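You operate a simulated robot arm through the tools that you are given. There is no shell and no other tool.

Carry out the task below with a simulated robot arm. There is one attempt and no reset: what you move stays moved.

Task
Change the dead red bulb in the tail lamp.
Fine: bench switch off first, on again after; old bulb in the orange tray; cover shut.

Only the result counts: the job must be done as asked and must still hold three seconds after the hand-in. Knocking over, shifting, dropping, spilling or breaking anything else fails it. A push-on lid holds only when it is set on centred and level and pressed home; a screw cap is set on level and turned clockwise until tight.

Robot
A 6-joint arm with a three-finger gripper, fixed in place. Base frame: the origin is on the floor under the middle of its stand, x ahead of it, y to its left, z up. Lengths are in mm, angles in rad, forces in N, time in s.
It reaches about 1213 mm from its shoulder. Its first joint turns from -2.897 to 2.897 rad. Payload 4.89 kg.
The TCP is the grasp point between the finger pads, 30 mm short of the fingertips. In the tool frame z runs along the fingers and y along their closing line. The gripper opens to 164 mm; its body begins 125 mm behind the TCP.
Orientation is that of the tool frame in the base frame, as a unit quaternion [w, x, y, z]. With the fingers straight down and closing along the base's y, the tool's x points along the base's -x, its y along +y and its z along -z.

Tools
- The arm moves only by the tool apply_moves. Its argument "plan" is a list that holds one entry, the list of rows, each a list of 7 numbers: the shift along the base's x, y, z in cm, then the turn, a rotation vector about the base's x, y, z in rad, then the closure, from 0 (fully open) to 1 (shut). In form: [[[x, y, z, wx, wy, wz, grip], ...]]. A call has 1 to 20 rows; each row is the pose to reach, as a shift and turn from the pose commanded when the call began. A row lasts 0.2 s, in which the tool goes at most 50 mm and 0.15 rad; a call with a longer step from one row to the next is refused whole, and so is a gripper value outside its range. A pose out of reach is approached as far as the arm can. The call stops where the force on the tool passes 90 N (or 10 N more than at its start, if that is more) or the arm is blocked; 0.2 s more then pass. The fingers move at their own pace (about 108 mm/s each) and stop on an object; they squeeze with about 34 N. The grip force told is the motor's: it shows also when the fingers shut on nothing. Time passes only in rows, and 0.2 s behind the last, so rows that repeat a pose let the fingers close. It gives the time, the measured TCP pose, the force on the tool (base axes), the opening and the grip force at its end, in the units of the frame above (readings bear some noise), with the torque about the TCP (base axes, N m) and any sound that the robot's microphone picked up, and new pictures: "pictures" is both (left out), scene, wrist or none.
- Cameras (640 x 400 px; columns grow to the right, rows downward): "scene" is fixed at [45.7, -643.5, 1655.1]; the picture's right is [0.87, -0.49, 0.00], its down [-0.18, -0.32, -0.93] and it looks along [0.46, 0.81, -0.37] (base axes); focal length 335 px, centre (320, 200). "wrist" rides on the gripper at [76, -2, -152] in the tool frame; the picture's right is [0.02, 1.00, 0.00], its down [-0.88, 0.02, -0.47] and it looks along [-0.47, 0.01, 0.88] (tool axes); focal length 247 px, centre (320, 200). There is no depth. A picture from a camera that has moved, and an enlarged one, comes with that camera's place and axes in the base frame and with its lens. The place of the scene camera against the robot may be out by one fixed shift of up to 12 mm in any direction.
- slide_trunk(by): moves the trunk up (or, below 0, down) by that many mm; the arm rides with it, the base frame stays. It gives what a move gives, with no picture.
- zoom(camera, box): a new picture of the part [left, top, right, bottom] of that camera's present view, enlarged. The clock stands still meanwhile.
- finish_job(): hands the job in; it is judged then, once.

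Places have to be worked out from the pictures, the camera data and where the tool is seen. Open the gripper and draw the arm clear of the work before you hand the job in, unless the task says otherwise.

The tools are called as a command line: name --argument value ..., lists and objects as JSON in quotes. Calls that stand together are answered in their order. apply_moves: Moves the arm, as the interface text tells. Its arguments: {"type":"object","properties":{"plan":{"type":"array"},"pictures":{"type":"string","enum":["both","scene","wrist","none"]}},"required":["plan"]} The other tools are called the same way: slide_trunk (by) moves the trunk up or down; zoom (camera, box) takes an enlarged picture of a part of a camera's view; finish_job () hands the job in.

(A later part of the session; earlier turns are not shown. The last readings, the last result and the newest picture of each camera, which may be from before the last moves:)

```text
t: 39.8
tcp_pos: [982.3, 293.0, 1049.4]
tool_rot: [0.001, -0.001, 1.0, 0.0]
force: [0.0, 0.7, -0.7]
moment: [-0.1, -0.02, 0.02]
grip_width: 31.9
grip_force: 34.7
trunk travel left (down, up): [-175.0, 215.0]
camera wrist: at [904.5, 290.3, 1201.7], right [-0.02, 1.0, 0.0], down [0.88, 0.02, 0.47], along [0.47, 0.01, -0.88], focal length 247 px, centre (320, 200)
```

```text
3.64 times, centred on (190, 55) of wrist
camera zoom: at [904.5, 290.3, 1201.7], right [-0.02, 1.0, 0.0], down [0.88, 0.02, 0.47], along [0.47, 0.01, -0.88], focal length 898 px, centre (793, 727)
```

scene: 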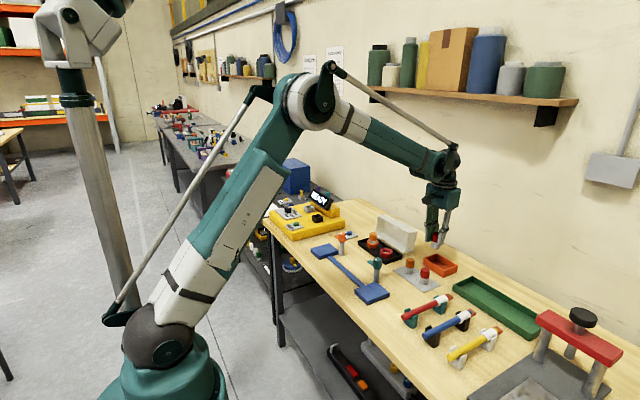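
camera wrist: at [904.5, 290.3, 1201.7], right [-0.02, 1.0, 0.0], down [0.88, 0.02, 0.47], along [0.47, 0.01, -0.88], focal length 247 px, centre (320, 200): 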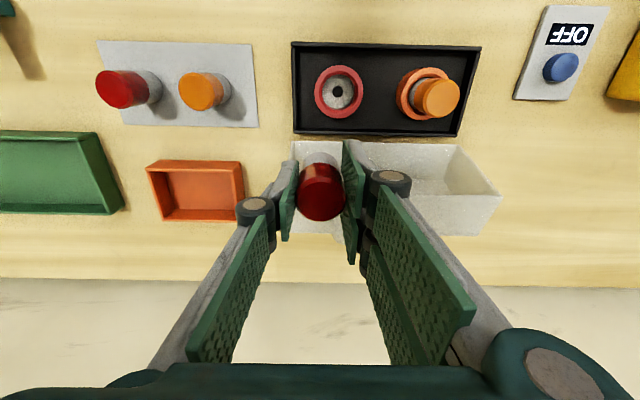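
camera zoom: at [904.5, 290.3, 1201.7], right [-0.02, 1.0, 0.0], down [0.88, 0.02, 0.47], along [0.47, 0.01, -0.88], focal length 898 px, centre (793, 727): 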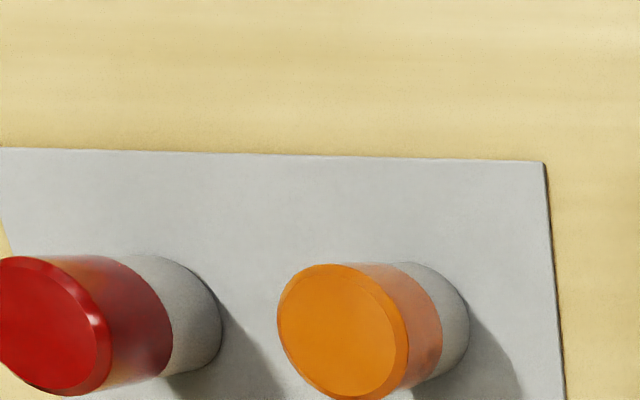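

The tray is now clear: outer x 1018–1096, y 75–184, rim z≈913, centre (1057, 129). I'll carry the old bulb over its centre and lower partway.

apply_moves --plan '[[[2, -4, 0, 0, 0, 0, 1], [4, -8, 0, 0, 0, 0, 1], [6, -12, 0, 0, 0, 0, 1], [7.5, -16.4, 0, 0, 0, 0, 1], [7.5, -16.4, -3, 0, 0, 0, 1], [7.5, -16.4, -6, 0, 0, 0, 1], [7.5, -16.4, -6, 0, 0, 0, 1]]]'

zoom --camera "wrist" --box '[220, 80, 420, 230]'

zoom --camera "scene" --box '[390, 225, 490, 295]'

```text
t: 41.4
tcp_pos: [1056.7, 126.0, 990.0]
tool_rot: [0.0, -0.001, 1.0, 0.0]
force: [1.0, -0.1, -0.7]
moment: [0.01, 0.03, -0.02]
grip_width: 31.7
grip_force: 33.9
trunk travel left (down, up): [-175.0, 215.0]
camera wrist: at [978.9, 123.7, 1141.1], right [-0.02, 1.0, 0.0], down [0.88, 0.02, 0.47], along [0.47, 0.01, -0.88], focal length 247 px, centre (320, 200)
```

scene: 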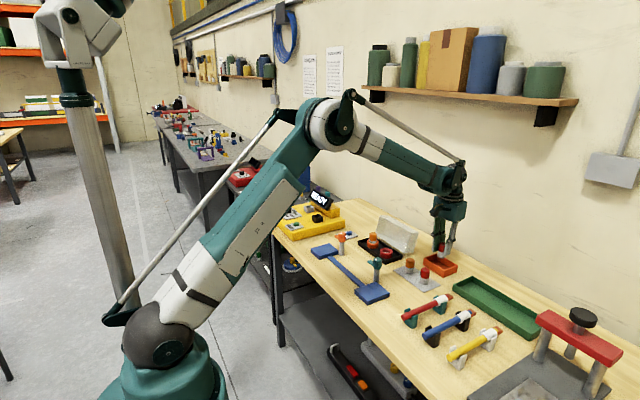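
wrist: 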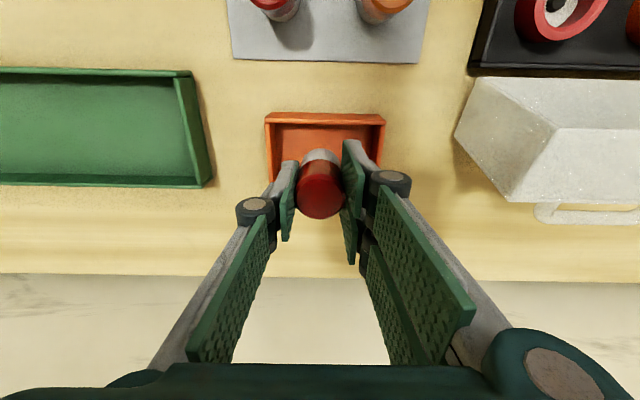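

```text
2.67 times, centred on (320, 155) of wrist
camera zoom: at [978.9, 123.7, 1141.1], right [-0.02, 1.0, 0.0], down [0.88, 0.02, 0.47], along [0.47, 0.01, -0.88], focal length 659 px, centre (320, 320)
```

zoom: 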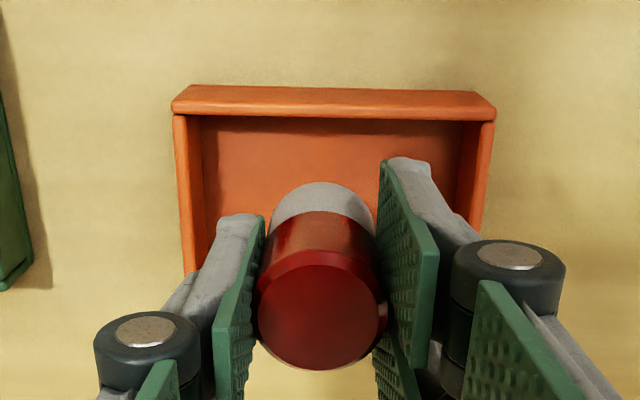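

```text
5.71 times, centred on (440, 260) of scene
camera zoom: at [45.7, -643.5, 1655.1], right [0.87, -0.49, 0.0], down [-0.18, -0.32, -0.93], along [0.46, 0.81, -0.37], focal length 1916 px, centre (-366, -143)
```

zoom: 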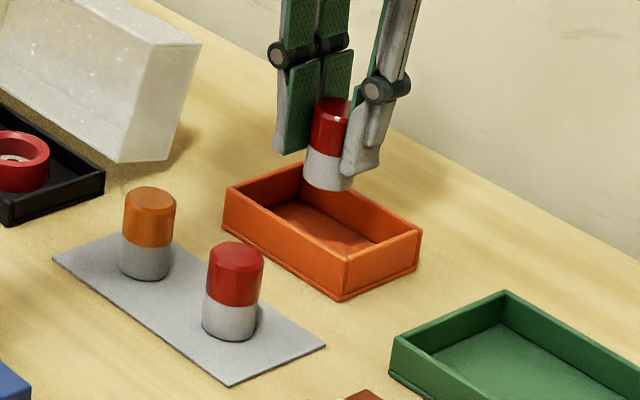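

The bulb is over the tray, about 3 mm short of centre in y. Lowering into the tray carefully, stopping just above the floor to check force.

apply_moves --plan '[[[0, 0.3, -1.5, 0, 0, 0, 1], [0, 0.3, -3, 0, 0, 0, 1], [0, 0.3, -4.2, 0, 0, 0, 1], [0, 0.3, -4.8, 0, 0, 0, 1], [0, 0.3, -4.8, 0, 0, 0, 1]]]' --pictures "wrist"

zoom --camera "scene" --box '[400, 235, 480, 295]'

```text
t: 42.6
tcp_pos: [1056.1, 130.2, 941.3]
tool_rot: [0.001, 0.0, 1.0, 0.0]
force: [0.0, 0.0, -0.2]
moment: [0.0, 0.0, -0.03]
grip_width: 31.9
grip_force: 34.3
trunk travel left (down, up): [-175.0, 215.0]
camera wrist: at [978.8, 127.8, 1093.3], right [-0.02, 1.0, 0.0], down [0.88, 0.02, 0.47], along [0.47, 0.01, -0.88], focal length 247 px, centre (320, 200)
```

wrist: 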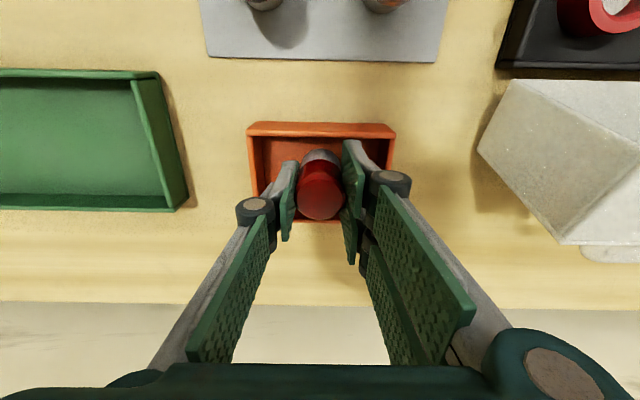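

```text
6.67 times, centred on (440, 265) of scene
camera zoom: at [45.7, -643.5, 1655.1], right [0.87, -0.49, 0.0], down [-0.18, -0.32, -0.93], along [0.46, 0.81, -0.37], focal length 2235 px, centre (-480, -233)
```

zoom: 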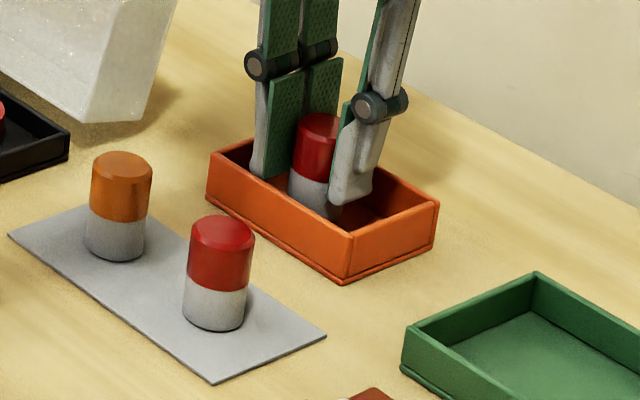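

Zero force still, bulb well inside the tray. I'll lower in 1 mm increments to feel for the floor.

apply_moves --plan '[[[0, 0, -0.1, 0, 0, 0, 1], [0, 0, -0.2, 0, 0, 0, 1], [0, 0, -0.3, 0, 0, 0, 1], [0, 0, -0.4, 0, 0, 0, 1]]]' --pictures "none"

```text
t: 43.6
tcp_pos: [1055.3, 130.0, 938.4]
tool_rot: [0.0, -0.001, 1.0, 0.0]
force: [-0.3, 0.4, -0.2]
moment: [-0.01, -0.02, -0.03]
grip_width: 31.9
grip_force: 34.4
trunk travel left (down, up): [-175.0, 215.0]
```

apply_moves --plan '[[[0, 0, -0.1, 0, 0, 0, 1], [0, 0, -0.2, 0, 0, 0, 1], [0, 0, -0.3, 0, 0, 0, 1]]]' --pictures "none"

zoom --camera "scene" --box '[400, 235, 480, 295]'

```text
t: 44.4
tcp_pos: [1057.1, 129.8, 935.3]
tool_rot: [0.0, 0.0, 1.0, 0.001]
force: [0.3, 0.5, -1.8]
moment: [0.0, -0.04, -0.05]
grip_width: 31.9
grip_force: 33.9
trunk travel left (down, up): [-175.0, 215.0]
```

```text
6.67 times, centred on (440, 265) of scene
camera zoom: at [45.7, -643.5, 1655.1], right [0.87, -0.49, 0.0], down [-0.18, -0.32, -0.93], along [0.46, 0.81, -0.37], focal length 2235 px, centre (-480, -233)
```

zoom: 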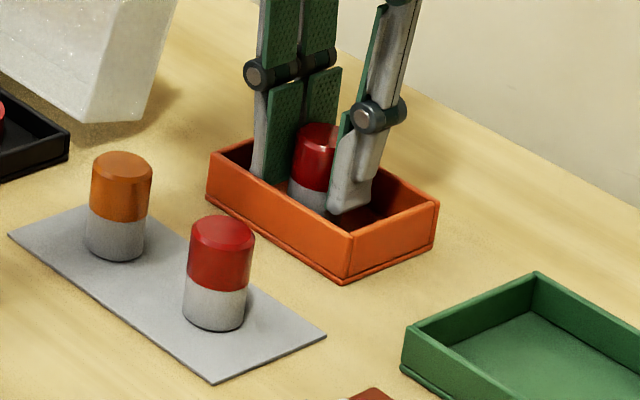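

No floor contact yet at TCP z≈935. Lowering 3 mm more in 1 mm steps.

apply_moves --plan '[[[0, 0, -0.1, 0, 0, 0, 1], [0, 0, -0.2, 0, 0, 0, 1], [0, 0, -0.3, 0, 0, 0, 1]]]' --pictures "none"

```text
t: 45.2
tcp_pos: [1055.7, 130.2, 934.2]
tool_rot: [0.001, 0.0, 1.0, 0.0]
force: [7.2, 0.2, 23.9]
moment: [0.01, -0.64, -0.03]
grip_width: 32.0
grip_force: 33.8
trunk travel left (down, up): [-175.0, 215.0]
```

Floor contact felt (24 N up at TCP z≈934). I'll ease up 2 mm to unload, then open the fingers to about 50 mm inside the tray.

apply_moves --plan '[[[0, 0, 0.18, 0, 0, 0, 1], [0, 0, 0.18, 0, 0, 0, 0.8], [0, 0, 0.18, 0, 0, 0, 0.7], [0, 0, 0.18, 0, 0, 0, 0.7]]]' --pictures "wrist"

zoom --camera "scene" --box '[400, 235, 480, 295]'

```text
t: 46.2
tcp_pos: [1056.1, 130.7, 934.0]
tool_rot: [0.0, 0.0, 1.0, 0.0]
force: [-0.4, -0.1, 0.0]
moment: [0.0, 0.0, -0.01]
grip_width: 49.1
grip_force: 0.0
trunk travel left (down, up): [-175.0, 215.0]
camera wrist: at [978.4, 127.7, 1085.5], right [-0.02, 1.0, 0.0], down [0.88, 0.02, 0.47], along [0.47, 0.01, -0.88], focal length 247 px, centre (320, 200)
```

wrist: 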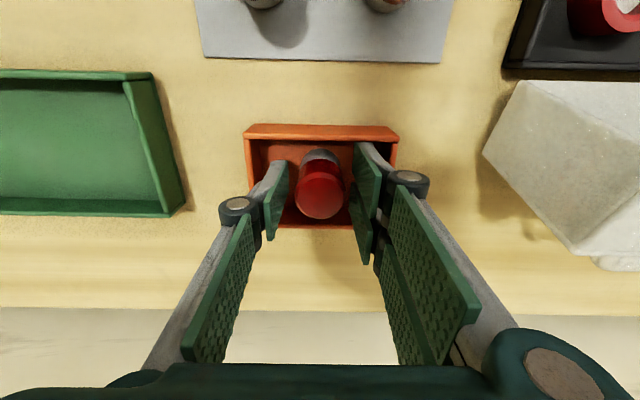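

```text
6.67 times, centred on (440, 265) of scene
camera zoom: at [45.7, -643.5, 1655.1], right [0.87, -0.49, 0.0], down [-0.18, -0.32, -0.93], along [0.46, 0.81, -0.37], focal length 2235 px, centre (-480, -233)
```

zoom: 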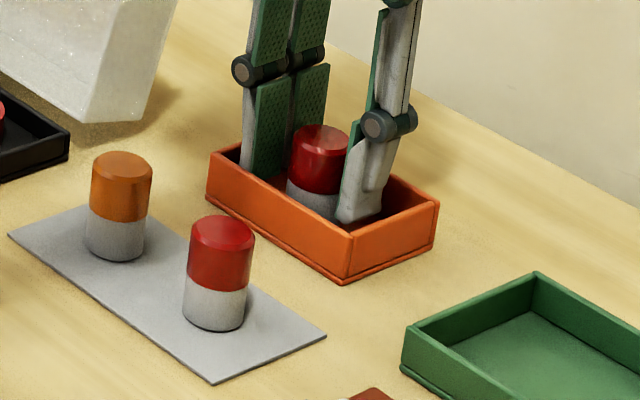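

The old bulb stands free in the tray. I'll rise straight up and move over the red spare, estimated at (927.5, 89.3) with its top near z≈938.

apply_moves --plan '[[[0, 0, 1.5, 0, 0, 0, 0.7], [0, 0, 4, 0, 0, 0, 0.7], [0, 0, 8, 0, 0, 0, 0.7], [0, 0, 11, 0, 0, 0, 0.7], [-4, -1.3, 11, 0, 0, 0, 0.7], [-8, -2.6, 11, 0, 0, 0, 0.7], [-12.8, -4.1, 11, 0, 0, 0, 0.7], [-12.8, -4.1, 7, 0, 0, 0, 0.7], [-12.8, -4.1, 7, 0, 0, 0, 0.7]]]'

zoom --camera "wrist" --box '[220, 80, 420, 230]'

zoom --camera "scene" --box '[390, 225, 490, 295]'

```text
refused: row 7 steps farther than a row can; nothing moved
```

```text
2.67 times, centred on (320, 155) of wrist
camera zoom: at [978.4, 127.7, 1085.5], right [-0.02, 1.0, 0.0], down [0.88, 0.02, 0.47], along [0.47, 0.01, -0.88], focal length 659 px, centre (320, 320)
```

zoom: 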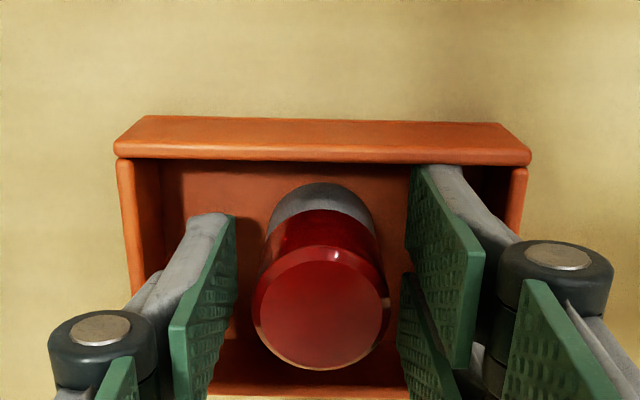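

```text
5.71 times, centred on (440, 260) of scene
camera zoom: at [45.7, -643.5, 1655.1], right [0.87, -0.49, 0.0], down [-0.18, -0.32, -0.93], along [0.46, 0.81, -0.37], focal length 1916 px, centre (-366, -143)
```

zoom: 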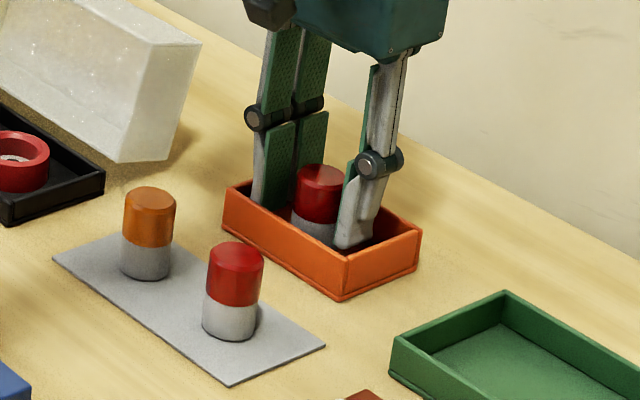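

One step was slightly over 50 mm, so the plan was refused and nothing moved. I'll re-issue it with smaller steps.

apply_moves --plan '[[[0, 0, 1.5, 0, 0, 0, 0.7], [0, 0, 4, 0, 0, 0, 0.7], [0, 0, 8, 0, 0, 0, 0.7], [0, 0, 11, 0, 0, 0, 0.7], [-3.5, -1.2, 11, 0, 0, 0, 0.7], [-7, -2.4, 11, 0, 0, 0, 0.7], [-10.5, -3.4, 11, 0, 0, 0, 0.7], [-12.8, -4.1, 10, 0, 0, 0, 0.7], [-12.8, -4.1, 7, 0, 0, 0, 0.7], [-12.8, -4.1, 7, 0, 0, 0, 0.7]]]'

zoom --camera "wrist" --box '[220, 80, 420, 230]'

zoom --camera "scene" --box '[390, 225, 490, 295]'

```text
t: 48.4
tcp_pos: [927.5, 89.6, 1003.1]
tool_rot: [0.0, -0.001, 1.0, 0.0]
force: [-0.7, -0.8, -0.2]
moment: [0.01, 0.0, -0.02]
grip_width: 49.2
grip_force: 0.2
trunk travel left (down, up): [-175.0, 215.0]
camera wrist: at [850.4, 86.5, 1155.2], right [-0.02, 1.0, 0.0], down [0.88, 0.02, 0.47], along [0.47, 0.01, -0.88], focal length 247 px, centre (320, 200)
```

scene: 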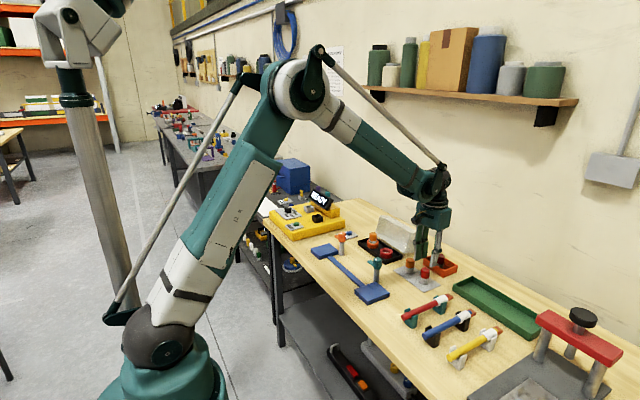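
wrist: 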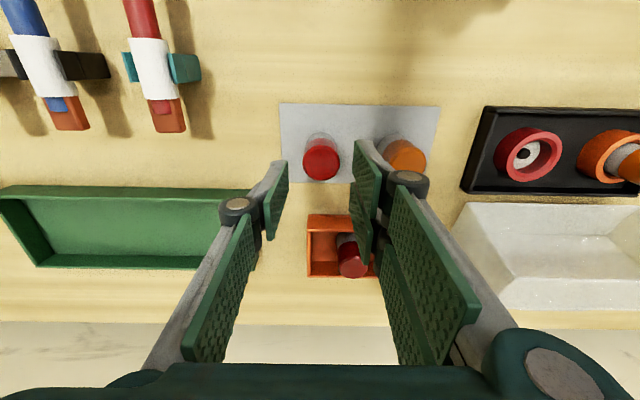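

```text
2.67 times, centred on (320, 155) of wrist
camera zoom: at [850.4, 86.5, 1155.2], right [-0.02, 1.0, 0.0], down [0.88, 0.02, 0.47], along [0.47, 0.01, -0.88], focal length 659 px, centre (320, 320)
```

zoom: 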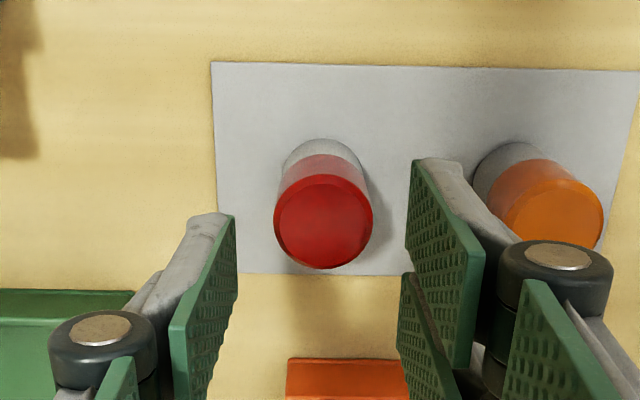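

```text
5.71 times, centred on (440, 260) of scene
camera zoom: at [45.7, -643.5, 1655.1], right [0.87, -0.49, 0.0], down [-0.18, -0.32, -0.93], along [0.46, 0.81, -0.37], focal length 1916 px, centre (-366, -143)
```

zoom: 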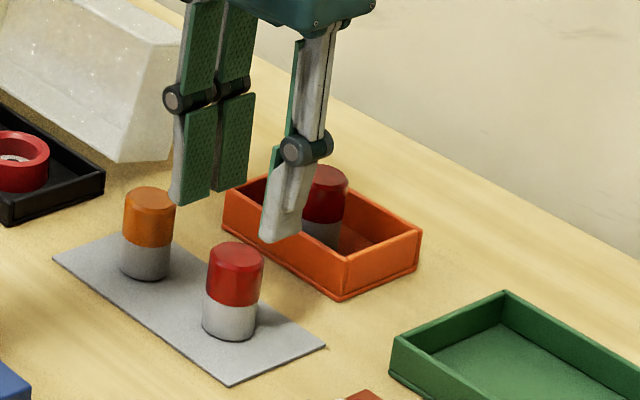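

The red spare is centred under the TCP (927.5, 89). Descending to the same grip height used for the old bulb (TCP z≈935).

apply_moves --plan '[[[0, -0.05, -2.5, 0, 0, 0, 0.7], [0, -0.05, -5, 0, 0, 0, 0.7], [0, -0.05, -6.3, 0, 0, 0, 0.7], [0, -0.05, -6.8, 0, 0, 0, 0.7], [0, -0.05, -6.8, 0, 0, 0, 0.7]]]' --pictures "wrist"

zoom --camera "scene" --box '[390, 225, 490, 295]'

zoom --camera "wrist" --box '[220, 80, 420, 230]'

```text
t: 49.6
tcp_pos: [928.9, 89.5, 935.8]
tool_rot: [0.0, -0.001, 1.0, 0.0]
force: [0.0, 0.5, -0.2]
moment: [0.01, 0.03, 0.04]
grip_width: 49.1
grip_force: 0.0
trunk travel left (down, up): [-175.0, 215.0]
camera wrist: at [850.9, 85.8, 1087.7], right [-0.02, 1.0, 0.0], down [0.88, 0.02, 0.47], along [0.47, 0.01, -0.88], focal length 247 px, centre (320, 200)
```

wrist: 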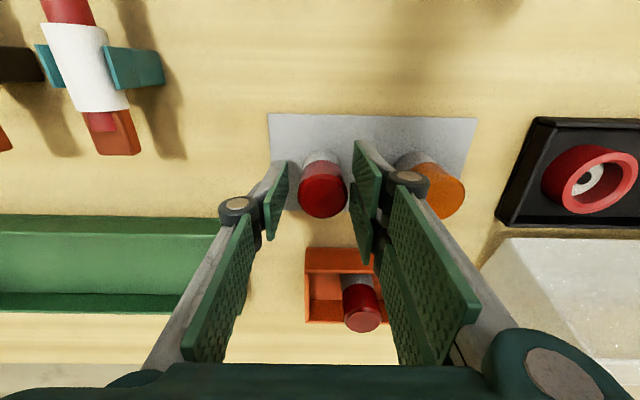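

```text
5.71 times, centred on (440, 260) of scene
camera zoom: at [45.7, -643.5, 1655.1], right [0.87, -0.49, 0.0], down [-0.18, -0.32, -0.93], along [0.46, 0.81, -0.37], focal length 1916 px, centre (-366, -143)
```

zoom: 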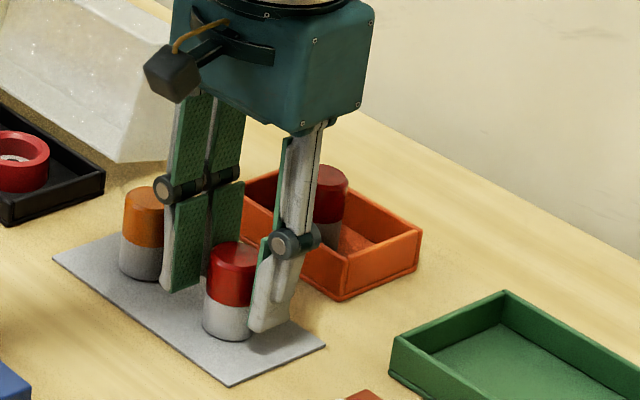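

```text
2.67 times, centred on (320, 155) of wrist
camera zoom: at [850.9, 85.8, 1087.7], right [-0.02, 1.0, 0.0], down [0.88, 0.02, 0.47], along [0.47, 0.01, -0.88], focal length 659 px, centre (320, 320)
```

zoom: 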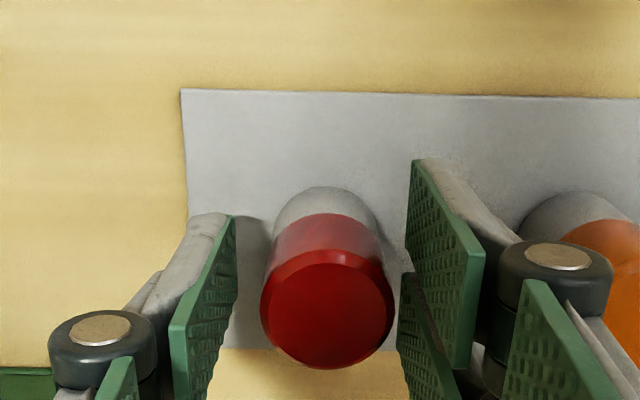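

Well straddled, with clearance on the amber side. Closing on the red spare.

apply_moves --plan '[[[0, 0, 0, 0, 0, 0, 0.78], [0, 0, 0, 0, 0, 0, 0.9], [0, 0, 0, 0, 0, 0, 1], [0, 0, 0, 0, 0, 0, 1]]]' --pictures "wrist"

zoom --camera "wrist" --box '[220, 80, 420, 230]'

```text
t: 50.6
tcp_pos: [927.3, 88.3, 935.6]
tool_rot: [0.0, 0.001, 1.0, 0.0]
force: [-0.8, 0.4, -0.1]
moment: [-0.03, 0.0, -0.01]
grip_width: 32.4
grip_force: 33.6
trunk travel left (down, up): [-175.0, 215.0]
camera wrist: at [850.8, 85.8, 1087.9], right [-0.02, 1.0, 0.0], down [0.88, 0.02, 0.47], along [0.47, 0.01, -0.88], focal length 247 px, centre (320, 200)
```

wrist: 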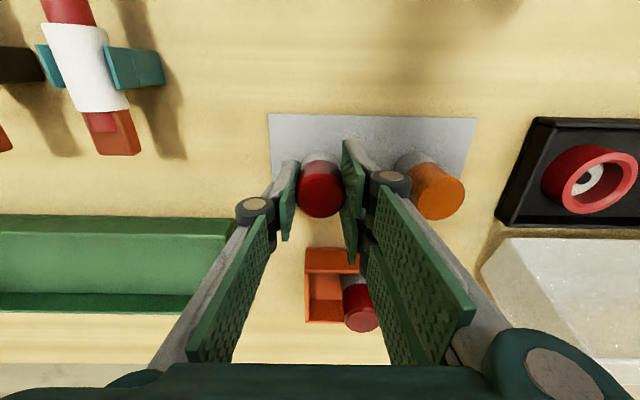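

```text
2.67 times, centred on (320, 155) of wrist
camera zoom: at [850.8, 85.8, 1087.9], right [-0.02, 1.0, 0.0], down [0.88, 0.02, 0.47], along [0.47, 0.01, -0.88], focal length 659 px, centre (320, 320)
```

zoom: 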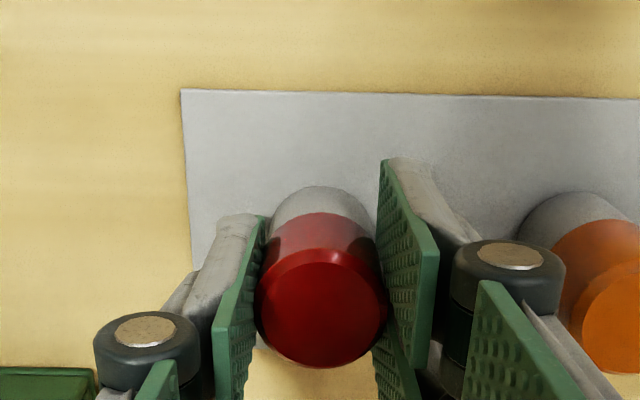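

Red spare gripped (32.4 mm). It sits about 2 mm lower and 1.8 mm nearer (−x) in the hand than the old bulb did, so I'll aim the TCP at about (928.3, 311.8). Lifting and carrying it over the socket.

apply_moves --plan '[[[0, 0, 1, 0, 0, 0, 1], [0, 0, 3.5, 0, 0, 0, 1], [0, 0, 7, 0, 0, 0, 1], [0, 0, 10.5, 0, 0, 0, 1], [0, 4, 10.5, 0, 0, 0, 1], [0, 8.5, 10.5, 0, 0, 0, 1], [0, 13, 10.5, 0, 0, 0, 1], [0, 17.5, 10.5, 0, 0, 0, 1], [0, 22.3, 9, 0, 0, 0, 1], [0, 22.3, 6.5, 0, 0, 0, 1], [0, 22.3, 6.5, 0, 0, 0, 1]]]'

zoom --camera "wrist" --box '[220, 80, 420, 230]'

zoom --camera "scene" --box '[350, 205, 430, 265]'

```text
refused: row 9 steps farther than a row can; nothing moved
```

```text
2.67 times, centred on (320, 155) of wrist
camera zoom: at [850.8, 85.8, 1087.9], right [-0.02, 1.0, 0.0], down [0.88, 0.02, 0.47], along [0.47, 0.01, -0.88], focal length 659 px, centre (320, 320)
```

zoom: 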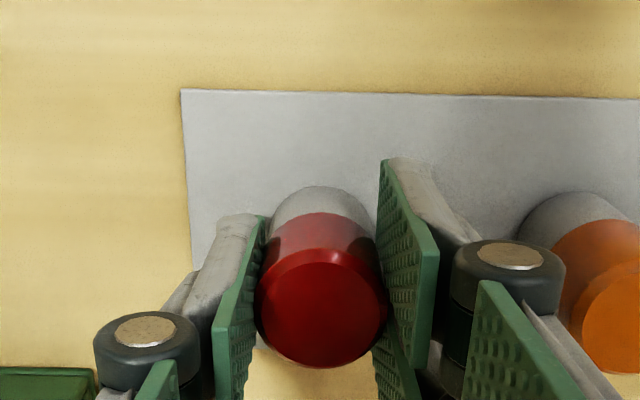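

```text
6.67 times, centred on (390, 235) of scene
camera zoom: at [45.7, -643.5, 1655.1], right [0.87, -0.49, 0.0], down [-0.18, -0.32, -0.93], along [0.46, 0.81, -0.37], focal length 2235 px, centre (-147, -33)
```

zoom: 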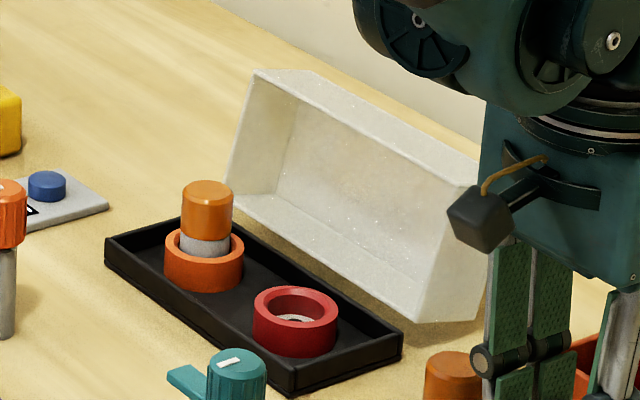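

One row's diagonal was just over the limit, so nothing moved. Re-issuing with smaller steps.

apply_moves --plan '[[[0, 0, 1, 0, 0, 0, 1], [0, 0, 3.5, 0, 0, 0, 1], [0, 0, 7, 0, 0, 0, 1], [0, 0, 10.5, 0, 0, 0, 1], [0, 4, 10.5, 0, 0, 0, 1], [0, 8, 10.5, 0, 0, 0, 1], [0, 12, 10.5, 0, 0, 0, 1], [0, 16, 10.5, 0, 0, 0, 1], [0, 20, 10.5, 0, 0, 0, 1], [0, 22.3, 9, 0, 0, 0, 1], [0, 22.3, 6.5, 0, 0, 0, 1], [0, 22.3, 6.5, 0, 0, 0, 1]]]'

zoom --camera "wrist" --box '[220, 80, 420, 230]'

zoom --camera "scene" --box '[350, 205, 430, 265]'

```text
t: 53.2
tcp_pos: [928.9, 311.0, 999.4]
tool_rot: [0.0, -0.001, 1.0, 0.0]
force: [-0.9, 0.5, -1.1]
moment: [-0.11, -0.02, -0.01]
grip_width: 32.2
grip_force: 34.0
trunk travel left (down, up): [-175.0, 215.0]
camera wrist: at [851.9, 309.2, 1152.0], right [-0.02, 1.0, 0.0], down [0.88, 0.02, 0.47], along [0.47, 0.01, -0.88], focal length 247 px, centre (320, 200)
```

scene: 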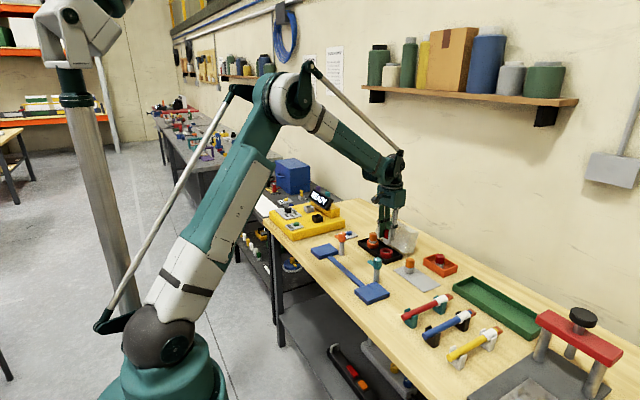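
wrist: 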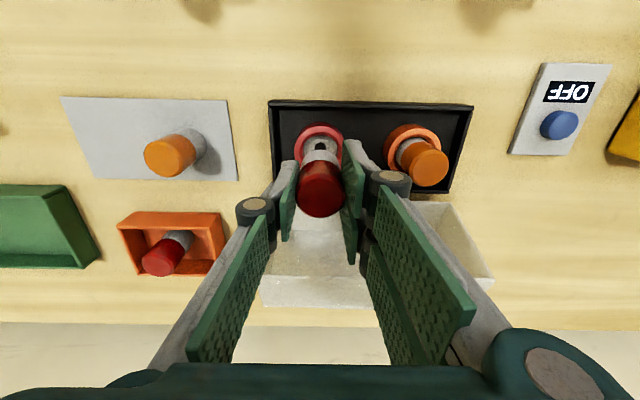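

```text
2.67 times, centred on (320, 155) of wrist
camera zoom: at [851.9, 309.2, 1152.0], right [-0.02, 1.0, 0.0], down [0.88, 0.02, 0.47], along [0.47, 0.01, -0.88], focal length 659 px, centre (320, 320)
```

zoom: 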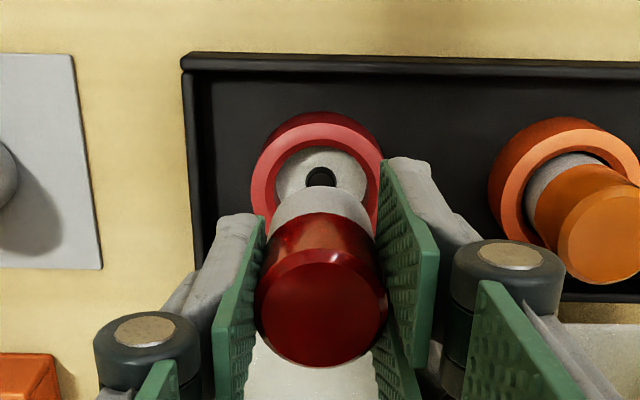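

```text
6.67 times, centred on (390, 235) of scene
camera zoom: at [45.7, -643.5, 1655.1], right [0.87, -0.49, 0.0], down [-0.18, -0.32, -0.93], along [0.46, 0.81, -0.37], focal length 2235 px, centre (-147, -33)
```

zoom: 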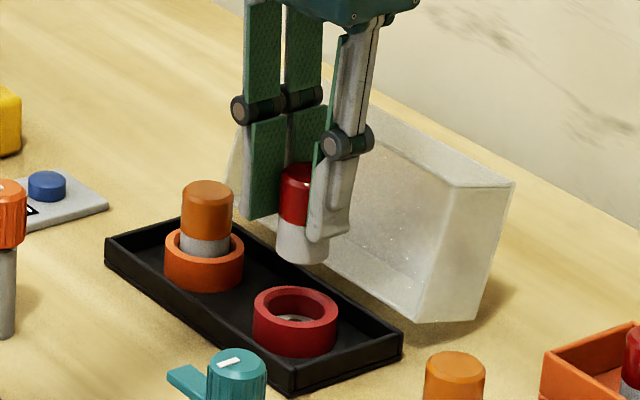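

The socket's centre contact triangulates to about (927, 311), matching the commanded TCP. Lowering so the bulb's base hovers just above the collar, then checking.

apply_moves --plan '[[[0, 0, -1.5, 0, 0, 0, 1], [0, 0, -3, 0, 0, 0, 1], [0, 0, -3.5, 0, 0, 0, 1], [0, 0, -3.5, 0, 0, 0, 1]]]' --pictures "wrist"

zoom --camera "wrist" --box '[220, 80, 420, 230]'

zoom --camera "scene" --box '[360, 215, 420, 260]'

```text
t: 54.2
tcp_pos: [928.6, 311.5, 966.2]
tool_rot: [0.0, 0.0, 1.0, 0.001]
force: [-0.1, -0.4, -0.7]
moment: [0.01, 0.03, -0.01]
grip_width: 32.2
grip_force: 33.9
trunk travel left (down, up): [-175.0, 215.0]
camera wrist: at [850.9, 308.6, 1117.4], right [-0.02, 1.0, 0.0], down [0.88, 0.02, 0.47], along [0.47, 0.01, -0.88], focal length 247 px, centre (320, 200)
```

wrist: 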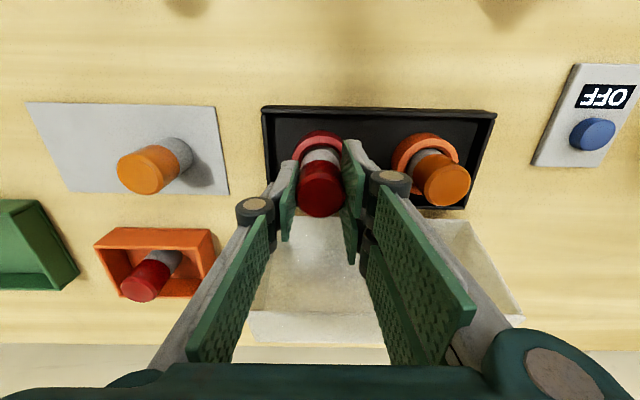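

```text
2.67 times, centred on (320, 155) of wrist
camera zoom: at [850.9, 308.6, 1117.4], right [-0.02, 1.0, 0.0], down [0.88, 0.02, 0.47], along [0.47, 0.01, -0.88], focal length 659 px, centre (320, 320)
```

zoom: 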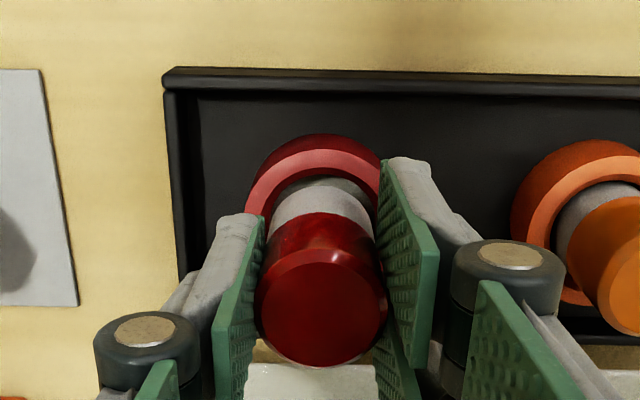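

```text
8.89 times, centred on (390, 238) of scene
camera zoom: at [45.7, -643.5, 1655.1], right [0.87, -0.49, 0.0], down [-0.18, -0.32, -0.93], along [0.46, 0.81, -0.37], focal length 2980 px, centre (-302, -133)
```

zoom: 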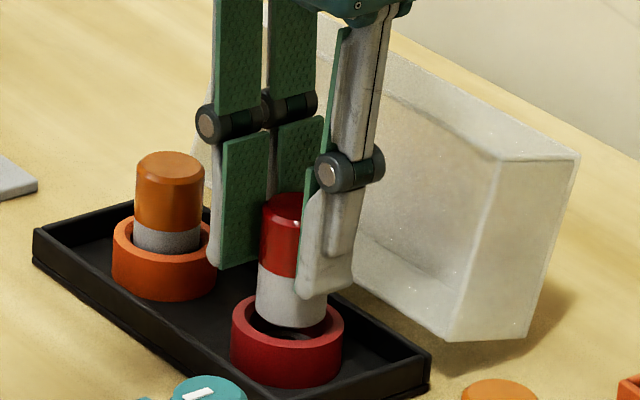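

The bulb base is centred over the collar in both views. Lowering into the socket slowly while watching force.

apply_moves --plan '[[[0, 0, -0.3, 0, 0, 0, 1], [0, 0, -0.6, 0, 0, 0, 1], [0, 0, -0.8, 0, 0, 0, 1], [0, 0, -1.0, 0, 0, 0, 1]]]' --pictures "none"

zoom --camera "scene" --box '[360, 215, 420, 260]'

```text
t: 55.2
tcp_pos: [928.0, 313.0, 957.1]
tool_rot: [-0.001, 0.0, 1.0, 0.0]
force: [-0.7, -1.0, -0.5]
moment: [-0.02, -0.01, -0.01]
grip_width: 32.4
grip_force: 34.0
trunk travel left (down, up): [-175.0, 215.0]
```

```text
8.89 times, centred on (390, 238) of scene
camera zoom: at [45.7, -643.5, 1655.1], right [0.87, -0.49, 0.0], down [-0.18, -0.32, -0.93], along [0.46, 0.81, -0.37], focal length 2980 px, centre (-302, -133)
```

zoom: 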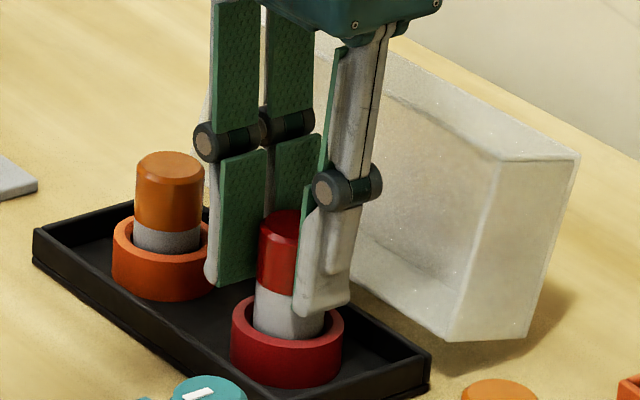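

The base is entering the collar with no side force. Continuing down in 1 mm steps.

apply_moves --plan '[[[0, 0, -0.2, 0, 0, 0, 1], [0, 0, -0.4, 0, 0, 0, 1], [0, 0, -0.6, 0, 0, 0, 1], [0, 0, -0.7, 0, 0, 0, 1]]]' --pictures "none"

zoom --camera "scene" --box '[360, 215, 420, 260]'

```text
t: 56.2
tcp_pos: [927.2, 311.2, 948.8]
tool_rot: [0.0, -0.001, 1.0, 0.0]
force: [-0.3, -0.2, -0.9]
moment: [0.03, -0.04, -0.01]
grip_width: 32.1
grip_force: 34.0
trunk travel left (down, up): [-175.0, 215.0]
```

```text
8.89 times, centred on (390, 238) of scene
camera zoom: at [45.7, -643.5, 1655.1], right [0.87, -0.49, 0.0], down [-0.18, -0.32, -0.93], along [0.46, 0.81, -0.37], focal length 2980 px, centre (-302, -133)
```

zoom: 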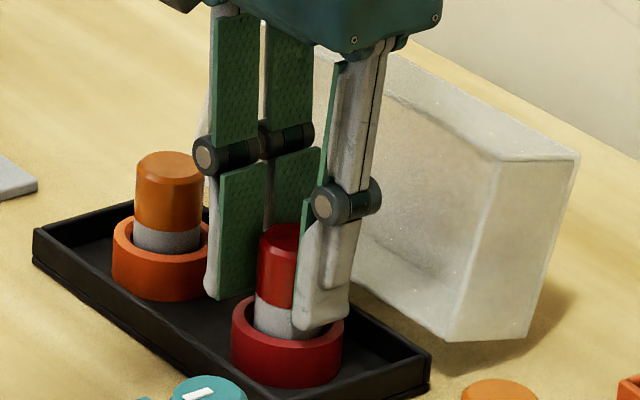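

Still no contact at z≈949, inserting cleanly. I'll continue 1 mm at a time to feel the socket floor.

apply_moves --plan '[[[0, 0, -0.1, 0, 0, 0, 1], [0, 0, -0.2, 0, 0, 0, 1], [0, 0, -0.3, 0, 0, 0, 1]]]' --pictures "none"

```text
t: 57.0
tcp_pos: [927.7, 311.6, 945.7]
tool_rot: [0.001, -0.001, 1.0, 0.001]
force: [0.4, 0.4, 0.0]
moment: [-0.03, 0.01, -0.05]
grip_width: 31.9
grip_force: 34.1
trunk travel left (down, up): [-175.0, 215.0]
```

No contact yet at TCP 945.7; the tips are still about 10 mm above the collar. Continuing 3 mm more.

apply_moves --plan '[[[0, 0, -0.1, 0, 0, 0, 1], [0, 0, -0.2, 0, 0, 0, 1], [0, 0, -0.3, 0, 0, 0, 1]]]' --pictures "none"

zoom --camera "scene" --box '[360, 215, 420, 260]'

```text
t: 57.8
tcp_pos: [928.0, 312.2, 944.5]
tool_rot: [0.0, -0.001, 1.0, 0.0]
force: [6.5, 3.3, 25.4]
moment: [0.07, -0.35, 0.01]
grip_width: 32.0
grip_force: 33.9
trunk travel left (down, up): [-175.0, 215.0]
```

```text
8.89 times, centred on (390, 238) of scene
camera zoom: at [45.7, -643.5, 1655.1], right [0.87, -0.49, 0.0], down [-0.18, -0.32, -0.93], along [0.46, 0.81, -0.37], focal length 2980 px, centre (-302, -133)
```

zoom: 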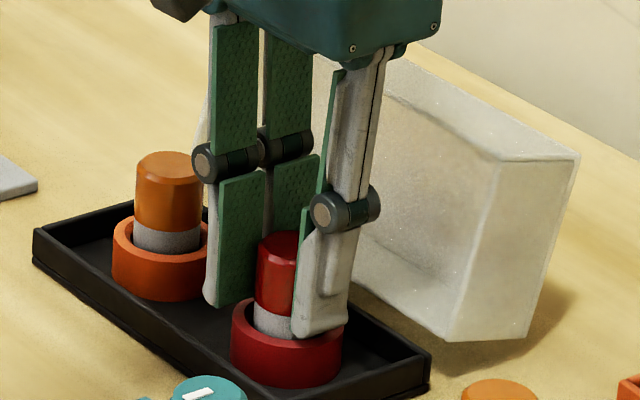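

Seated: 25 N reaction at TCP z≈944.5, matching the old bulb's floor height. Unloading, then opening to release.

apply_moves --plan '[[[0, 0, 0.18, 0, 0, 0, 1], [0, 0, 0.2, 0, 0, 0, 0.85], [0, 0, 0.2, 0, 0, 0, 0.68], [0, 0, 0.2, 0, 0, 0, 0.68]]]' --pictures "wrist"

zoom --camera "wrist" --box '[220, 80, 420, 230]'

zoom --camera "scene" --box '[360, 215, 420, 260]'

```text
t: 58.8
tcp_pos: [928.5, 312.4, 945.8]
tool_rot: [0.0, 0.0, 1.0, 0.0]
force: [-0.2, 0.0, -0.3]
moment: [-0.02, 0.0, 0.0]
grip_width: 52.3
grip_force: 0.1
trunk travel left (down, up): [-175.0, 215.0]
camera wrist: at [850.7, 309.1, 1096.3], right [-0.02, 1.0, 0.0], down [0.88, 0.02, 0.47], along [0.47, 0.01, -0.88], focal length 247 px, centre (320, 200)
```

wrist: 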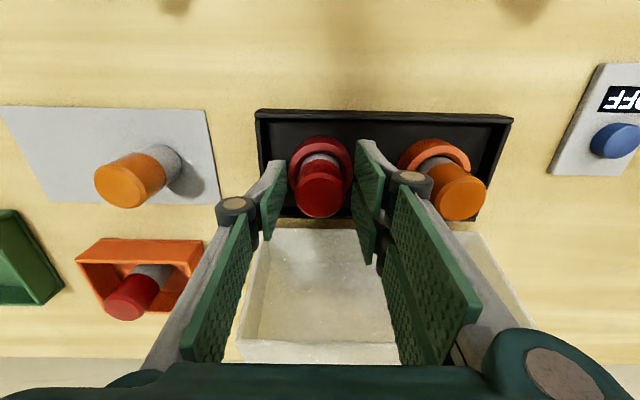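

```text
2.67 times, centred on (320, 155) of wrist
camera zoom: at [850.7, 309.1, 1096.3], right [-0.02, 1.0, 0.0], down [0.88, 0.02, 0.47], along [0.47, 0.01, -0.88], focal length 659 px, centre (320, 320)
```

zoom: 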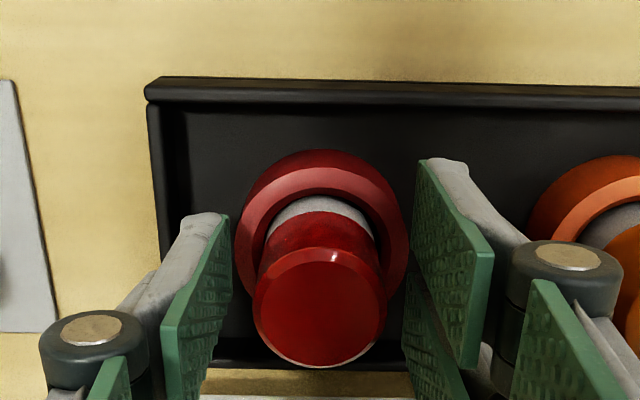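

```text
8.89 times, centred on (390, 238) of scene
camera zoom: at [45.7, -643.5, 1655.1], right [0.87, -0.49, 0.0], down [-0.18, -0.32, -0.93], along [0.46, 0.81, -0.37], focal length 2980 px, centre (-302, -133)
```

zoom: 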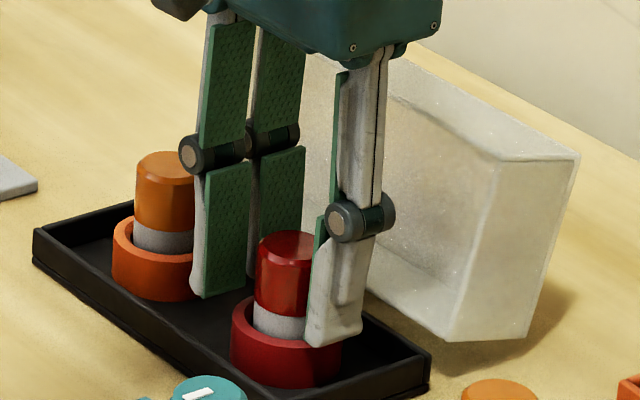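

The new red bulb is seated upright and released. I'll rise clear, turn the tool −90° and go over to the open cover's handle.

apply_moves --plan '[[[0, 0, 1.5, 0, 0, 0, 0.68], [0, 0, 5, 0, 0, 0, 0.68], [0, 0, 9, 0, 0, 0, 0.68], [0, 0, 12, 0, 0, 0, 0.68], [1.5, 0.5, 12, 0, 0, -0.1428, 0.7], [3, 1, 12, 0, 0, -0.2856, 0.75], [4.5, 1.5, 12, 0, 0, -0.4284, 0.8], [6, 2, 12, 0, 0, -0.5712, 0.88], [7.5, 2.5, 12, 0, 0, -0.714, 0.88], [9, 3, 12, 0, 0, -0.8568, 0.88], [10.5, 3.5, 12, 0, 0, -0.9996, 0.88], [12, 4, 12, 0, 0, -1.1424, 0.88], [13.5, 4.5, 12, 0, 0, -1.2852, 0.88], [15, 4.8, 12, 0, 0, -1.428, 0.88], [15.8, 4.8, 11, 0, 0, -1.5708, 0.88], [15.8, 4.8, 9, 0, 0, -1.5708, 0.88], [15.8, 4.8, 9, 0, 0, -1.5708, 0.88]]]'

zoom --camera "wrist" --box '[220, 80, 420, 280]'

zoom --camera "scene" --box '[350, 190, 440, 265]'

```text
t: 62.4
tcp_pos: [1086.3, 360.0, 1034.2]
tool_rot: [0.0, 0.707, 0.707, 0.0]
force: [0.9, -0.3, 0.3]
moment: [-0.01, 0.04, -0.03]
grip_width: 19.5
grip_force: 0.1
trunk travel left (down, up): [-175.0, 215.0]
camera wrist: at [1083.7, 435.1, 1186.4], right [1.0, 0.02, 0.0], down [0.02, -0.88, 0.47], along [0.01, -0.47, -0.88], focal length 247 px, centre (320, 200)
```

scene: 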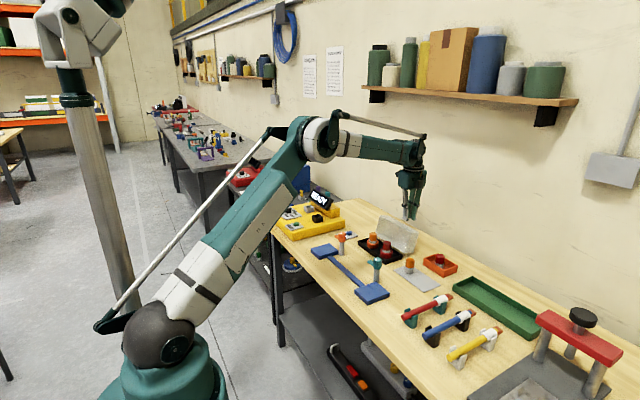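
wrist: 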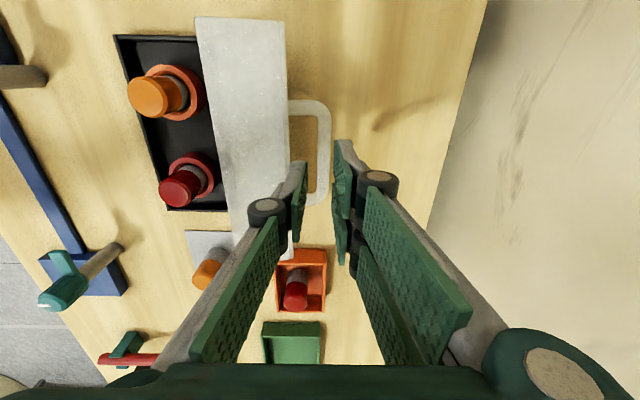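

```text
2.00 times, centred on (320, 180) of wrist
camera zoom: at [1083.7, 435.1, 1186.4], right [1.0, 0.02, 0.0], down [0.02, -0.88, 0.47], along [0.01, -0.47, -0.88], focal length 494 px, centre (320, 240)
```

zoom: 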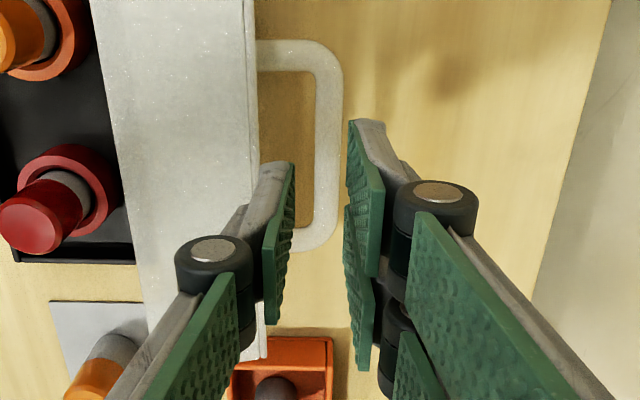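

```text
5.33 times, centred on (395, 228) of scene
camera zoom: at [45.7, -643.5, 1655.1], right [0.87, -0.49, 0.0], down [-0.18, -0.32, -0.93], along [0.46, 0.81, -0.37], focal length 1788 px, centre (-80, 53)
```

zoom: 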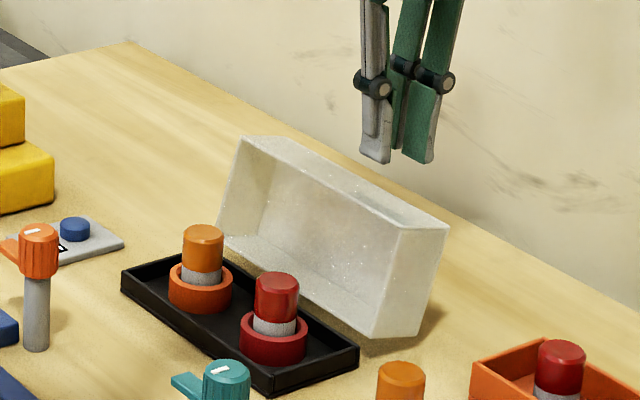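

The new bulb looks right. The handle bar now sits at x≈1088.6, z≈942 (the lid settled to about 107°), with about 26 mm gap to the cover. I'll descend with the fingers ~17 mm apart to straddle the bar, checking force.

apply_moves --plan '[[[0.23, 0, -1, 0, 0, 0, 0.895], [0.23, 0, -3, 0, 0, 0, 0.895], [0.23, 0, -4.5, 0, 0, 0, 0.895], [0.23, 0, -5.5, 0, 0, 0, 0.895], [0.23, 0, -5.5, 0, 0, 0, 0.895]]]'

zoom --camera "wrist" --box '[220, 80, 420, 280]'

zoom --camera "scene" --box '[350, 190, 440, 265]'

```text
t: 63.6
tcp_pos: [1089.0, 360.5, 978.5]
tool_rot: [-0.001, 0.707, 0.707, 0.001]
force: [5.7, -0.2, 5.7]
moment: [0.01, 0.22, -0.01]
grip_width: 13.9
grip_force: 0.1
trunk travel left (down, up): [-175.0, 215.0]
camera wrist: at [1086.3, 434.9, 1131.7], right [1.0, 0.02, 0.0], down [0.02, -0.88, 0.47], along [0.01, -0.47, -0.88], focal length 247 px, centre (320, 200)
```

scene: 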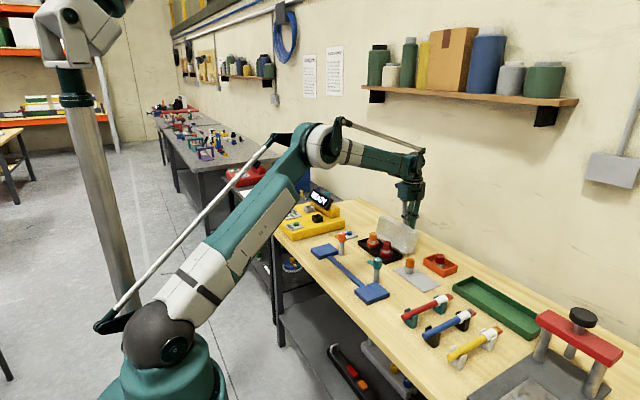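
wrist: 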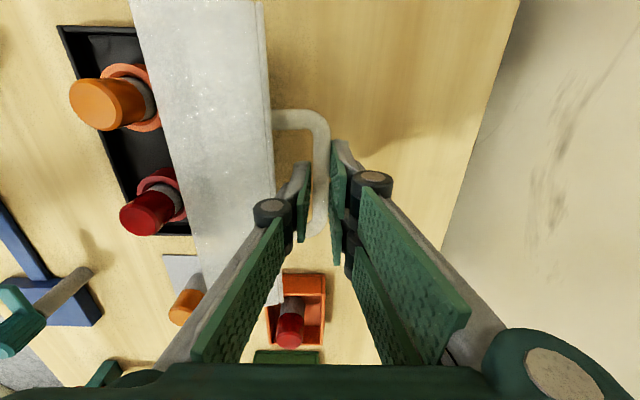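

```text
2.00 times, centred on (320, 180) of wrist
camera zoom: at [1086.3, 434.9, 1131.7], right [1.0, 0.02, 0.0], down [0.02, -0.88, 0.47], along [0.01, -0.47, -0.88], focal length 494 px, centre (320, 240)
```

zoom: 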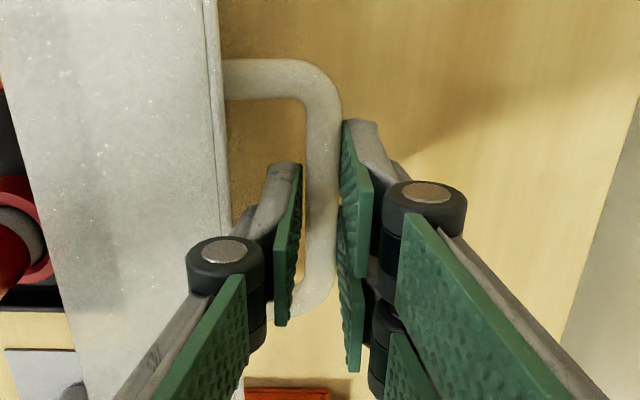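

```text
5.33 times, centred on (395, 228) of scene
camera zoom: at [45.7, -643.5, 1655.1], right [0.87, -0.49, 0.0], down [-0.18, -0.32, -0.93], along [0.46, 0.81, -0.37], focal length 1788 px, centre (-80, 53)
```

zoom: 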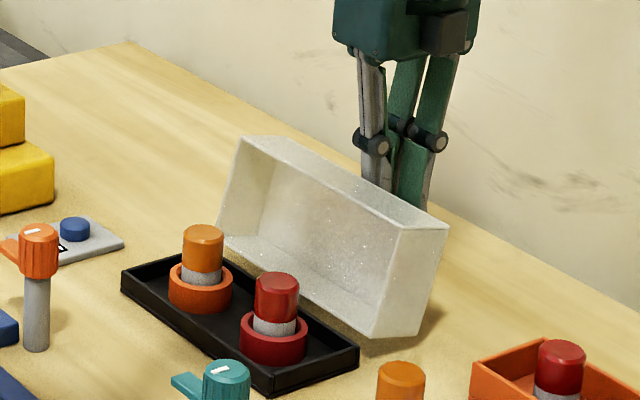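

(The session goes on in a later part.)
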